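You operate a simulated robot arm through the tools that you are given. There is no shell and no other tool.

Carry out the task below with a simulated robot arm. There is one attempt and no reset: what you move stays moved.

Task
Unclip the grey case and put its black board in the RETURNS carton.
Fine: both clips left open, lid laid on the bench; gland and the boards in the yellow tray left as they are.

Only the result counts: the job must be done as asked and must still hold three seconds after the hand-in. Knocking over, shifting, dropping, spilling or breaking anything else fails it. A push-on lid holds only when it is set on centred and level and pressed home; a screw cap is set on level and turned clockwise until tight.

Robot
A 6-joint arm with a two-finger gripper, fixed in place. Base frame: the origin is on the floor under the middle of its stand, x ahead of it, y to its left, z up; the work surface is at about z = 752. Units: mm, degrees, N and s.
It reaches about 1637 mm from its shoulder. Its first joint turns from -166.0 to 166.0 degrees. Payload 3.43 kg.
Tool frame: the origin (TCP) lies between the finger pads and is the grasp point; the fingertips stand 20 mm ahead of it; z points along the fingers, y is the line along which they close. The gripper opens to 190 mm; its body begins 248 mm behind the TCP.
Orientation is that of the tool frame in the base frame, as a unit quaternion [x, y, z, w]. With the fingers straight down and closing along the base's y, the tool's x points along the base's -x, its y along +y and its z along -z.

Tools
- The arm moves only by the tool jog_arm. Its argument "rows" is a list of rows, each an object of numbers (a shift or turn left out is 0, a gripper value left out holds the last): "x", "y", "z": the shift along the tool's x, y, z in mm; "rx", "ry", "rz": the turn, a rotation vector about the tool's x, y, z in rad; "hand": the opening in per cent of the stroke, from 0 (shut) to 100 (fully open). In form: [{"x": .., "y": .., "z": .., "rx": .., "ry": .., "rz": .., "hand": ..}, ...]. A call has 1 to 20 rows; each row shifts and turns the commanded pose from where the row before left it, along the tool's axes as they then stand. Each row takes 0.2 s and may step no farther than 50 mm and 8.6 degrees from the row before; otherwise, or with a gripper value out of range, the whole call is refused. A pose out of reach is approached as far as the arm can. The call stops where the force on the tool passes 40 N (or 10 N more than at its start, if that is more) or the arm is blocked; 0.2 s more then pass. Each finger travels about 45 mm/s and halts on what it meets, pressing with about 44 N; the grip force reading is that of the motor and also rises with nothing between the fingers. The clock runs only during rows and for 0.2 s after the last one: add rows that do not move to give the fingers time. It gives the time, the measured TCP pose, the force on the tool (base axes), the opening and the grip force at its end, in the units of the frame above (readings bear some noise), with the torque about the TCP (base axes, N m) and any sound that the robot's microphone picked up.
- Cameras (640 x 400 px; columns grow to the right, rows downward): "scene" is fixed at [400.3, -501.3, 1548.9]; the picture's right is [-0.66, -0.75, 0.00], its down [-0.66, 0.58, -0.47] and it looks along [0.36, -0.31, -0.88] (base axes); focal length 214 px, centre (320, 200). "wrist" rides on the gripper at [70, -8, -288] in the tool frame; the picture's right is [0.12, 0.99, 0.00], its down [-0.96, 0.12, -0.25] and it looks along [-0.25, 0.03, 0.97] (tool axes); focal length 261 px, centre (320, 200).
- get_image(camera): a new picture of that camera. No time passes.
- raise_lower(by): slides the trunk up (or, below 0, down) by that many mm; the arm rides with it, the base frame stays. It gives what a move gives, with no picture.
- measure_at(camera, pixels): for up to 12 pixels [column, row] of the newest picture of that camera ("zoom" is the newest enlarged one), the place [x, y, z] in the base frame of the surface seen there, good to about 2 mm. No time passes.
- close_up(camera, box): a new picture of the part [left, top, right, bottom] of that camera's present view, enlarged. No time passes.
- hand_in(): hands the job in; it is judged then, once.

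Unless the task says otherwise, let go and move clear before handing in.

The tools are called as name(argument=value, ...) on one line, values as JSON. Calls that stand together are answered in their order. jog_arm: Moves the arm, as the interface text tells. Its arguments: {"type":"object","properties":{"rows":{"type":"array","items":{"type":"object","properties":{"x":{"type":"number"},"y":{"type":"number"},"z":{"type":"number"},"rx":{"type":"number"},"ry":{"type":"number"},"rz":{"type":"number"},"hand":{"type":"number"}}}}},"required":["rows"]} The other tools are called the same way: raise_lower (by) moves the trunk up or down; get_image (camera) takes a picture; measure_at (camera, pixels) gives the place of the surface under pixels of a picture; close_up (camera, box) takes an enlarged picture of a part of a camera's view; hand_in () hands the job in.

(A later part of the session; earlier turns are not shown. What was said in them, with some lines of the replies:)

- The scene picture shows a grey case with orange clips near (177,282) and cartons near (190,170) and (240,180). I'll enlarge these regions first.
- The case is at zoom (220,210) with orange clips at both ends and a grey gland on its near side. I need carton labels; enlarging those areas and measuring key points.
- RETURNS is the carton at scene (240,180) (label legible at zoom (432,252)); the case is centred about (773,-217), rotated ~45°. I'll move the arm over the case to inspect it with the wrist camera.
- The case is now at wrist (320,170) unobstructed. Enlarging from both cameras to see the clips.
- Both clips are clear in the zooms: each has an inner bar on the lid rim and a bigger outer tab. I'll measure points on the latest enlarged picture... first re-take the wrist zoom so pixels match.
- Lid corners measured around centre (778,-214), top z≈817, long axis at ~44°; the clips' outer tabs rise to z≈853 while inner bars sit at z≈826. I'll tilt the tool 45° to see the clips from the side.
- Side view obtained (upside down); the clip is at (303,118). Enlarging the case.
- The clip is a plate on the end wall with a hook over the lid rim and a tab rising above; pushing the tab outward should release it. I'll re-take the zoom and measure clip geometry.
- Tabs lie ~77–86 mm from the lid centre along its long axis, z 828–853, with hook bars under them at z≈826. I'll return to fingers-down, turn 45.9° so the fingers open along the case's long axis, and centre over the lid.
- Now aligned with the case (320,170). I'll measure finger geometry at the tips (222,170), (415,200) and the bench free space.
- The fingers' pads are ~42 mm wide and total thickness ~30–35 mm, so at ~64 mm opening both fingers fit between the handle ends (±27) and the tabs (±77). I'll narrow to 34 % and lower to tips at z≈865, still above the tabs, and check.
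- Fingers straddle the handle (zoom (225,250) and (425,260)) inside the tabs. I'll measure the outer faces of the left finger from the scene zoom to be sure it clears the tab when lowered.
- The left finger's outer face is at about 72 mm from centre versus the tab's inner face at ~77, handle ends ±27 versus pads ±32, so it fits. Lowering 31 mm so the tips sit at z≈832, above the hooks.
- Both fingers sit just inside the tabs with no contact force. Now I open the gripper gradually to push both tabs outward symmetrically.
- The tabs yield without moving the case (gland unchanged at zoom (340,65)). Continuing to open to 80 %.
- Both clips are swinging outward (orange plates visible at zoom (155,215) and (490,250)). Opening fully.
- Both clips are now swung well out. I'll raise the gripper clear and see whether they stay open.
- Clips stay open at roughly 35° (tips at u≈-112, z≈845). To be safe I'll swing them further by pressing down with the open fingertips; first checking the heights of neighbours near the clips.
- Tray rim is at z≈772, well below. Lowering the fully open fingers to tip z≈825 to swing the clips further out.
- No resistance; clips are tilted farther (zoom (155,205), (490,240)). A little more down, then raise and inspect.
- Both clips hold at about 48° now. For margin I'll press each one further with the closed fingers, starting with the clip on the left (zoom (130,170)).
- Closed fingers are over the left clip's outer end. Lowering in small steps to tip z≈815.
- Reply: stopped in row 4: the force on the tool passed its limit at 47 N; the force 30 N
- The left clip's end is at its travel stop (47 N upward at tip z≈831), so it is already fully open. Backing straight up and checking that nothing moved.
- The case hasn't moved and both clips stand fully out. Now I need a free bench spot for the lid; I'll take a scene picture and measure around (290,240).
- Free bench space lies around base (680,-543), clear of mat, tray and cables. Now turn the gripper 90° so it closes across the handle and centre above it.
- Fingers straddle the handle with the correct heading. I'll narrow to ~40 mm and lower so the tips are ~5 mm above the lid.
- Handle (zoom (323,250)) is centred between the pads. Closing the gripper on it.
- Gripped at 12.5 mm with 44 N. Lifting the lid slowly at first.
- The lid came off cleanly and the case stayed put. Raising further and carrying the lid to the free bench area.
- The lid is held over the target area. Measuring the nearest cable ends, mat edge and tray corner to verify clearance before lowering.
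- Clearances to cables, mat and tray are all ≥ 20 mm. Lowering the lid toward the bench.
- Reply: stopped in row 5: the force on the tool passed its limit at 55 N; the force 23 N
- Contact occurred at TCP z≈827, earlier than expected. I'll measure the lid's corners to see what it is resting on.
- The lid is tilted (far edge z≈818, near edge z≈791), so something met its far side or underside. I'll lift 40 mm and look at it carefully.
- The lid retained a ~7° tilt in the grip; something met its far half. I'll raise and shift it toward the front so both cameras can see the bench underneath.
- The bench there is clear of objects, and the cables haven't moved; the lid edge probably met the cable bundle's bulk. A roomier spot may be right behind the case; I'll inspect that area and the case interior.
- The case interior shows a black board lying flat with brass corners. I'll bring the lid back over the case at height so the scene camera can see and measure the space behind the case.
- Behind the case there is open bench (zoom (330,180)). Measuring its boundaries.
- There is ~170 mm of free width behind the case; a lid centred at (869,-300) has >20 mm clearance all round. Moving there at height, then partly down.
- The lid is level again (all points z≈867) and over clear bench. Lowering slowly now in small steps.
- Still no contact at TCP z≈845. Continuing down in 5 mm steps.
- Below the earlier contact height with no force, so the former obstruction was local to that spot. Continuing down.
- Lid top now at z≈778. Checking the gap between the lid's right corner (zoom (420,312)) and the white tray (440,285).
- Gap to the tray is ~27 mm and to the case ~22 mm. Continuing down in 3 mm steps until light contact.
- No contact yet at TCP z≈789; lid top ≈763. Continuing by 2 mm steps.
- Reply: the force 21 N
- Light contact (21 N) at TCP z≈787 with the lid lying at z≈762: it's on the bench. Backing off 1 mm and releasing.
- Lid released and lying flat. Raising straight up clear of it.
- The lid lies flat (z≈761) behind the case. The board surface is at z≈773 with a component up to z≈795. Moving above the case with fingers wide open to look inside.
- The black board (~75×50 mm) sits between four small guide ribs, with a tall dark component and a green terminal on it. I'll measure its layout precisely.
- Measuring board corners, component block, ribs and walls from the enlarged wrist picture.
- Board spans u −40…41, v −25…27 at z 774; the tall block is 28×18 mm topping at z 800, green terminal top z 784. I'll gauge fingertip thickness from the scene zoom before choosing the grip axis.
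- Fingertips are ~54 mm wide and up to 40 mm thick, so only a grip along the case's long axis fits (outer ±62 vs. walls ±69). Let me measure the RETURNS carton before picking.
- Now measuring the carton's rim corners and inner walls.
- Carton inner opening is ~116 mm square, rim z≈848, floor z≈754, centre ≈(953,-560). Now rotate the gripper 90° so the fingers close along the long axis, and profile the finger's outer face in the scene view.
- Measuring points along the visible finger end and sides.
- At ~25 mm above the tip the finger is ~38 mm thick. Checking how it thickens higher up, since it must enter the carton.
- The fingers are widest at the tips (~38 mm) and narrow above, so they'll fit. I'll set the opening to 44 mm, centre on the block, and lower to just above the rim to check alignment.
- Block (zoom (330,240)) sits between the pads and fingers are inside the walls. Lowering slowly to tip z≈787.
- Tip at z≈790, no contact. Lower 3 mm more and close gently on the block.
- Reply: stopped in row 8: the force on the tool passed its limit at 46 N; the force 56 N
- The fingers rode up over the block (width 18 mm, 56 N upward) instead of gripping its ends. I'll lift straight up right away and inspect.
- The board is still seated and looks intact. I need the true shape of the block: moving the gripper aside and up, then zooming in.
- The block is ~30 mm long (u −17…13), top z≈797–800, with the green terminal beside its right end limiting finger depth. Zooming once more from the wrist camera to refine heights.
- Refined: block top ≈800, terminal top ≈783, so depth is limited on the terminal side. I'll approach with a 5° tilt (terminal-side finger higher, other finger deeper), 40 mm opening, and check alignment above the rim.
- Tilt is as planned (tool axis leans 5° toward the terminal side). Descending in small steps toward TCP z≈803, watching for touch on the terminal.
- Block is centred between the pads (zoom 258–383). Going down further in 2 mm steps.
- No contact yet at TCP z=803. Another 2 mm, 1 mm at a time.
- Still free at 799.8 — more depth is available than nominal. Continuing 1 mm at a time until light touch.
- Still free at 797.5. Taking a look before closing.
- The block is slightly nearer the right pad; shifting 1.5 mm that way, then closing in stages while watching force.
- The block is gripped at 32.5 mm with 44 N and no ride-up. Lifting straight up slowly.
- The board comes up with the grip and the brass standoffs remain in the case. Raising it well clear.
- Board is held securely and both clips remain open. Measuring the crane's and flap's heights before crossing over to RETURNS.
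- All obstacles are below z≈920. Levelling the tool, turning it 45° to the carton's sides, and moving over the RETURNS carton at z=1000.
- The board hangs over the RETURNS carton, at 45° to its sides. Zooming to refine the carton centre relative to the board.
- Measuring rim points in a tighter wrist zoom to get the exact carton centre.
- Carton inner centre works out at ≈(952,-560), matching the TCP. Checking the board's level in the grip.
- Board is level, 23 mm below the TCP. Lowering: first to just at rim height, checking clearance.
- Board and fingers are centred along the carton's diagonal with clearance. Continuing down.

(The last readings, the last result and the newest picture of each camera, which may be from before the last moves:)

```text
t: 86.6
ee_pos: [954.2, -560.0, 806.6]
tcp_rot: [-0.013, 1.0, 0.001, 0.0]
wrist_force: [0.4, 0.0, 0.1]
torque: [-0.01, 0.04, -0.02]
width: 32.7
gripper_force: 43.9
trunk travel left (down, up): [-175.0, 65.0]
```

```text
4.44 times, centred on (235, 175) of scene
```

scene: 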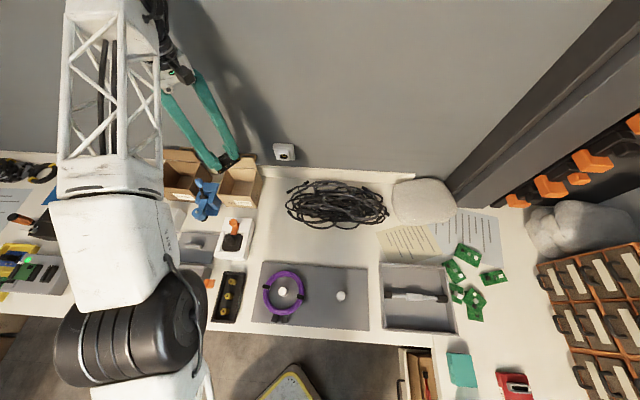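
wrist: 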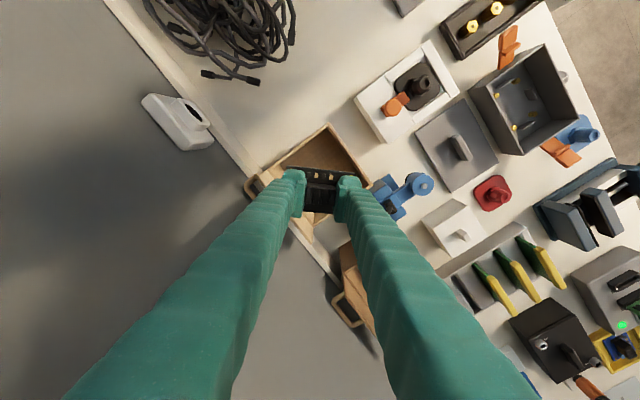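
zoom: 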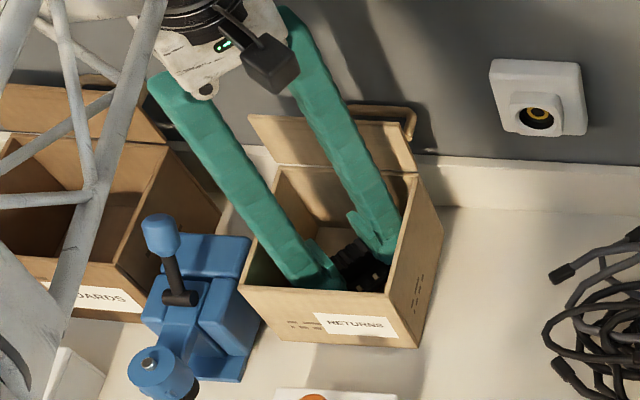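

Inside the carton with no contact at TCP z≈807. Continuing slowly to the floor.

jog_arm(rows=[{"z": 5}, {"z": 5}, {"z": 4}, {}])

jog_arm(rows=[{"z": 3}, {"z": 2}, {}])

```text
t: 87.6
ee_pos: [952.5, -558.1, 792.2]
tcp_rot: [-0.015, 1.0, 0.001, 0.001]
wrist_force: [-0.8, 0.1, -0.4]
torque: [0.0, 0.01, 0.02]
width: 32.6
gripper_force: 43.9
trunk travel left (down, up): [-175.0, 65.0]
```

```text
t: 88.4
ee_pos: [954.1, -558.8, 788.2]
tcp_rot: [-0.014, 1.0, 0.001, 0.001]
wrist_force: [0.0, 0.2, -0.2]
torque: [0.01, -0.01, -0.02]
width: 32.5
gripper_force: 44.4
trunk travel left (down, up): [-175.0, 65.0]
```

jog_arm(rows=[{"z": 2}, {"z": 1}, {}])

jog_arm(rows=[{"z": 1.5}, {"z": 1}, {}])

```text
t: 89.2
ee_pos: [953.9, -558.9, 785.8]
tcp_rot: [-0.014, 1.0, 0.001, 0.002]
wrist_force: [0.0, -1.3, 8.1]
torque: [0.32, 0.1, -0.04]
width: 32.8
gripper_force: 43.8
trunk travel left (down, up): [-175.0, 65.0]
```

```text
t: 90.0
ee_pos: [954.6, -558.7, 783.9]
tcp_rot: [-0.013, 1.0, 0.002, 0.002]
wrist_force: [0.8, -4.2, 16.4]
torque: [0.0, 0.19, 0.0]
width: 32.3
gripper_force: 43.7
trunk travel left (down, up): [-175.0, 65.0]
```

The board touched the carton floor (16 N). Backing off 1.5 mm and opening slightly to release.

jog_arm(rows=[{"z": -1.5}, {}, {"hand": 18}, {"hand": 20}, {"hand": 22}, {}, {}])

close_up(camera="wrist", box=[235, 115, 415, 245])

```text
t: 91.6
ee_pos: [953.8, -559.0, 783.6]
tcp_rot: [-0.014, 1.0, 0.001, 0.0]
wrist_force: [0.0, -0.5, 0.3]
torque: [0.02, -0.05, -0.02]
width: 41.7
gripper_force: 0.1
trunk travel left (down, up): [-175.0, 65.0]
```

```text
3.08 times, centred on (325, 180) of wrist
```

zoom: 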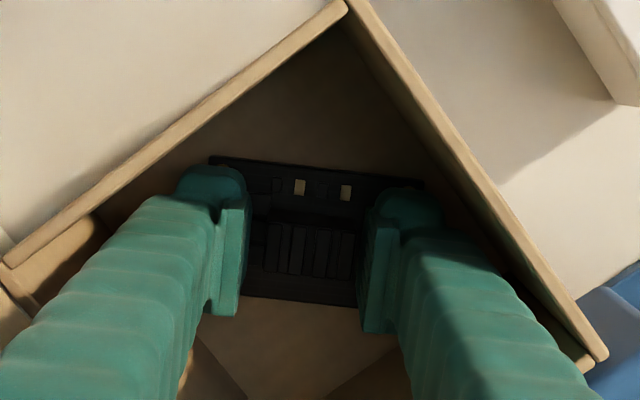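

Released, with pads clear of the block on both sides. Raising straight up.

jog_arm(rows=[{"z": -8}, {"z": -15}, {"z": -25}, {"z": -35}, {"z": -40}, {"z": -40}, {"z": -40}, {}])

get_image(camera="wrist")

close_up(camera="wrist", box=[235, 115, 415, 245])

close_up(camera="scene", box=[180, 130, 290, 220])

```text
t: 93.4
ee_pos: [953.9, -561.4, 986.1]
tcp_rot: [-0.014, 1.0, 0.001, 0.001]
wrist_force: [-0.5, -0.9, -0.2]
torque: [0.02, 0.01, 0.0]
width: 41.8
gripper_force: 0.0
trunk travel left (down, up): [-175.0, 65.0]
```

```text
taken
```

wrist: 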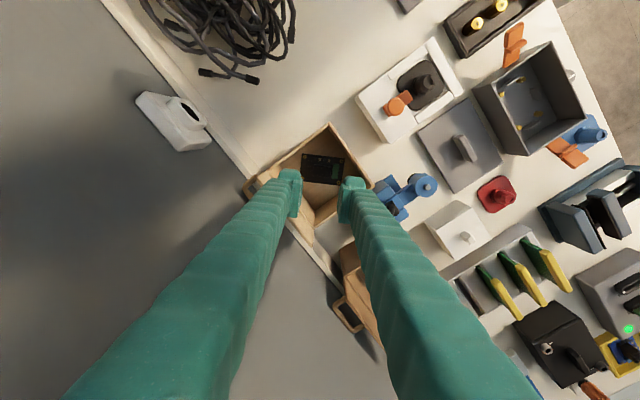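

```text
3.08 times, centred on (325, 180) of wrist
```

zoom: 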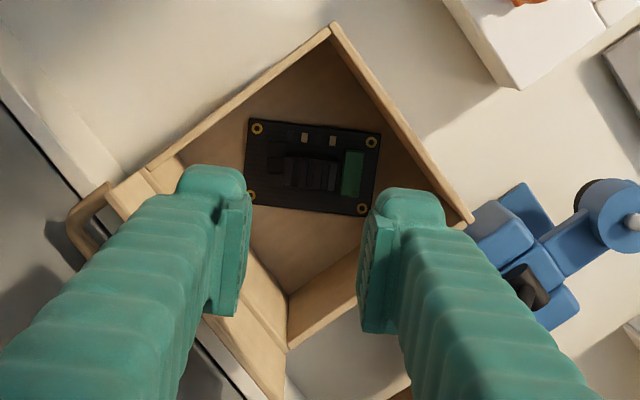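

```text
4.44 times, centred on (235, 175) of scene
```

zoom: 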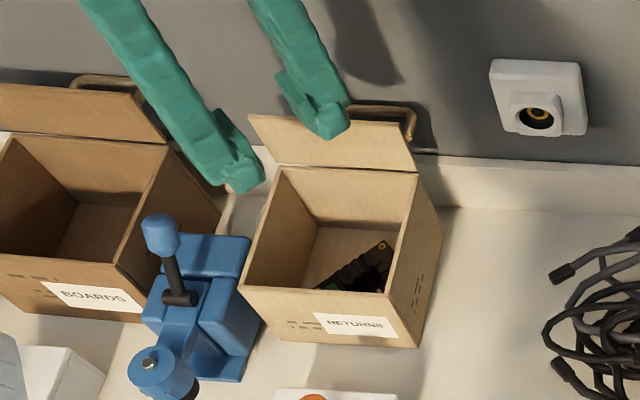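

The board lies flat in RETURNS. Retreating to roughly the start pose and checking the whole bench.

jog_arm(rows=[{"z": -45}, {"z": -45}, {"x": 41.5, "y": 8}, {"x": 41.5, "y": 8}, {"x": 41.5, "y": 8}, {"x": 41.5, "y": 8}, {"x": 41.5, "y": 8}, {"x": 41.5, "y": 8}, {"x": 41.5, "y": 8}, {}])

get_image(camera="scene")

get_image(camera="wrist")

close_up(camera="scene", box=[120, 200, 280, 320])

```text
t: 95.6
ee_pos: [634.4, -493.2, 1058.6]
tcp_rot: [-0.014, 1.0, 0.002, 0.001]
wrist_force: [-0.4, -0.3, 0.5]
torque: [-0.01, 0.0, 0.03]
width: 41.7
gripper_force: 0.0
out of reach, approached as far as the arm can: row 1, 2
trunk travel left (down, up): [-175.0, 65.0]
```

```text
taken
```

scene: 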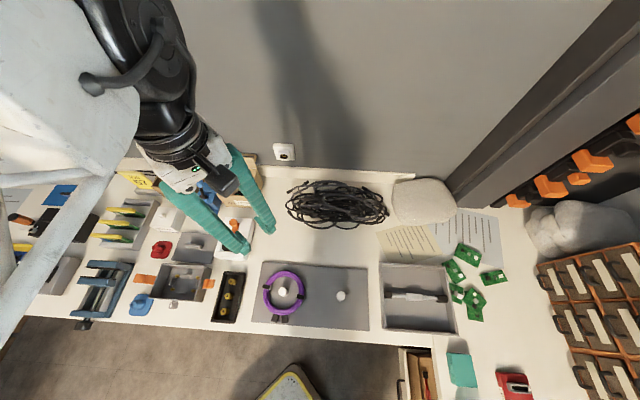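

```text
taken
```

wrist: 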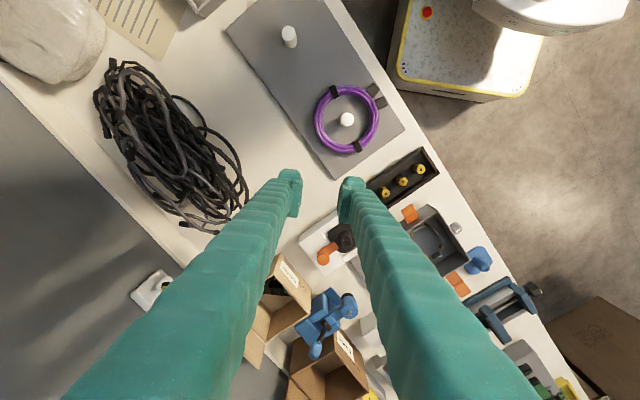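

```text
3.33 times, centred on (200, 260) of scene
```

zoom: 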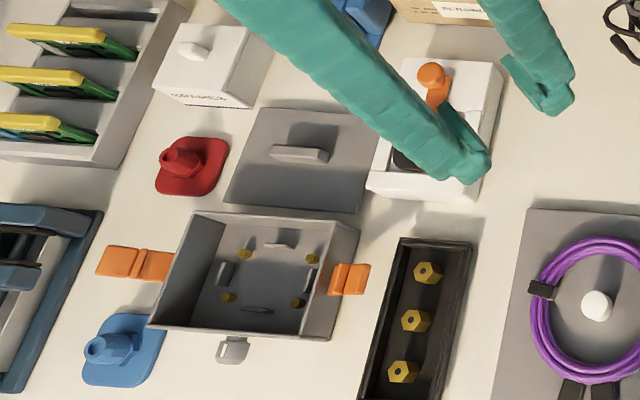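

Clips open, lid flat, case empty. Verifying the cable bundle and the yellow-tray area are unchanged.

close_up(camera="scene", box=[220, 160, 400, 280])

close_up(camera="wrist", box=[80, 40, 320, 260])

measure_at(camera="scene", pixels=[[148, 279], [208, 283], [191, 248], [180, 250], [173, 304], [195, 264], [160, 275]])

```text
3.33 times, centred on (310, 220) of scene
```

zoom: 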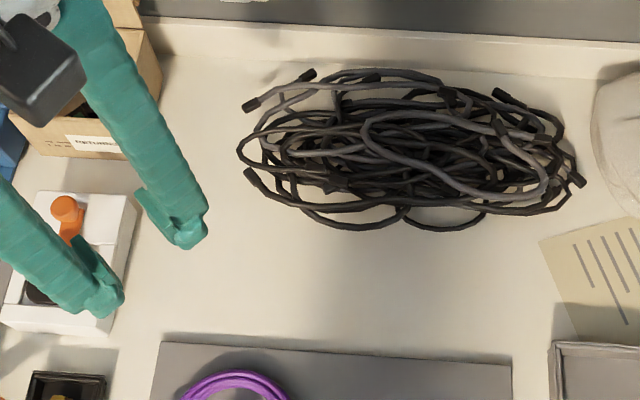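

```text
1.82 times, centred on (200, 150) of wrist
```

zoom: 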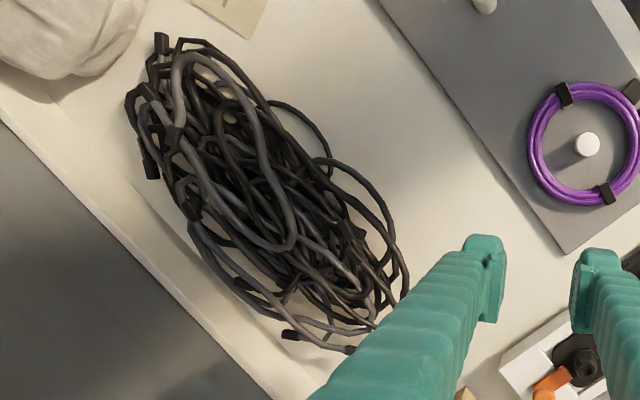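

```text
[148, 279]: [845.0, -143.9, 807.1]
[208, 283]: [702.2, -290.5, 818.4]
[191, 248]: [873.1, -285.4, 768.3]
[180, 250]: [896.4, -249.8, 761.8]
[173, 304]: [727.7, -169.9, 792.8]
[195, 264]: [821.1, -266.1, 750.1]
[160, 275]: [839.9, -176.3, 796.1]
```

Cables and tray match the earlier picture exactly, gland unchanged at (728,-170,793). One last look at the yellow tray and left side and the carton before handing in.

close_up(camera="wrist", box=[230, 180, 600, 400])

jog_arm(rows=[{"y": -40}, {"y": -40}, {"y": -40}, {"y": -40}, {}])

get_image(camera="scene")

close_up(camera="scene", box=[0, 140, 280, 330])

```text
1.73 times, centred on (415, 290) of wrist
```

zoom: 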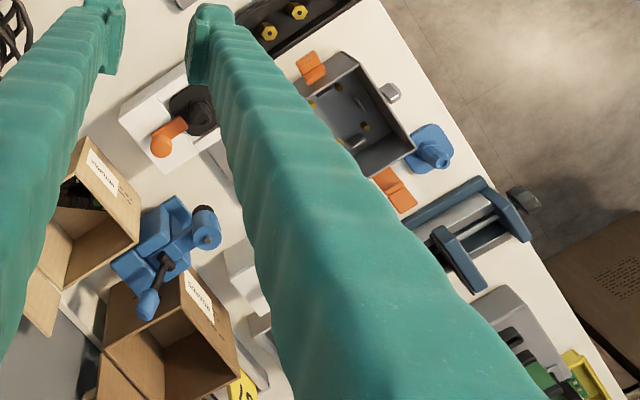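

```text
t: 96.8
ee_pos: [638.3, -653.1, 1058.6]
tcp_rot: [-0.013, 1.0, 0.002, 0.001]
wrist_force: [0.6, 0.5, -0.9]
torque: [0.02, 0.0, 0.0]
width: 41.6
gripper_force: 0.1
trunk travel left (down, up): [-175.0, 65.0]
```

```text
taken
```

scene: 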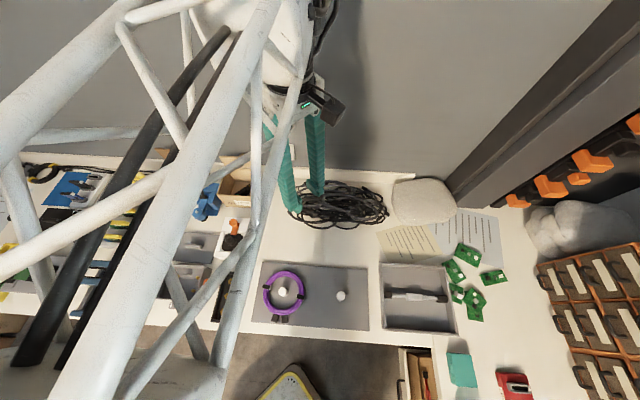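

```text
2.11 times, centred on (140, 235) of scene
```

zoom: 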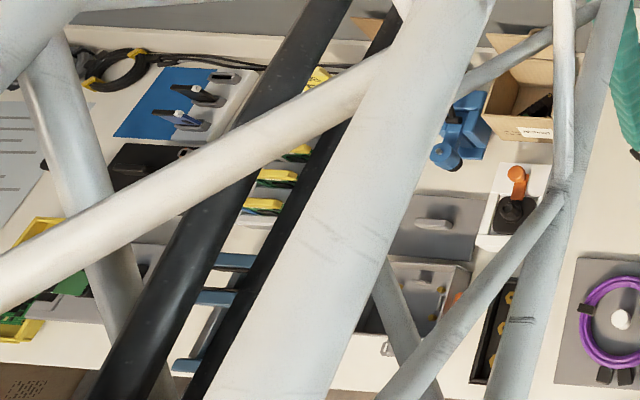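

The board is visible inside RETURNS, the lid lies on the bench and both clips are open. The gripper is empty and well clear, so I'm handing in.

hand_in()

```text
The job is handed in.
```

The black board is lying flat in the RETURNS carton, the job is handed in, and the gripper was empty and clear of everything at hand-in.

- **Case:** both orange clips are open, the left one pushed to its stop. The lid is flat on the bench just behind the case, and the gland reads the same position as at the start.
- **Yellow tray:** I never went near it, so its boards should be as they were.
- **Lid contact:** on my first try at setting the lid down, next to the cable bundle, it touched something and the arm stopped at 55 N. I moved it to the spot behind the case. The cables and the white tray look unchanged in the pictures since then.
- **Board contact:** my first grip slipped up over the tall black component on the board and pressed on it with 56 N. I saw no damage, and the second grip lifted the board cleanly.
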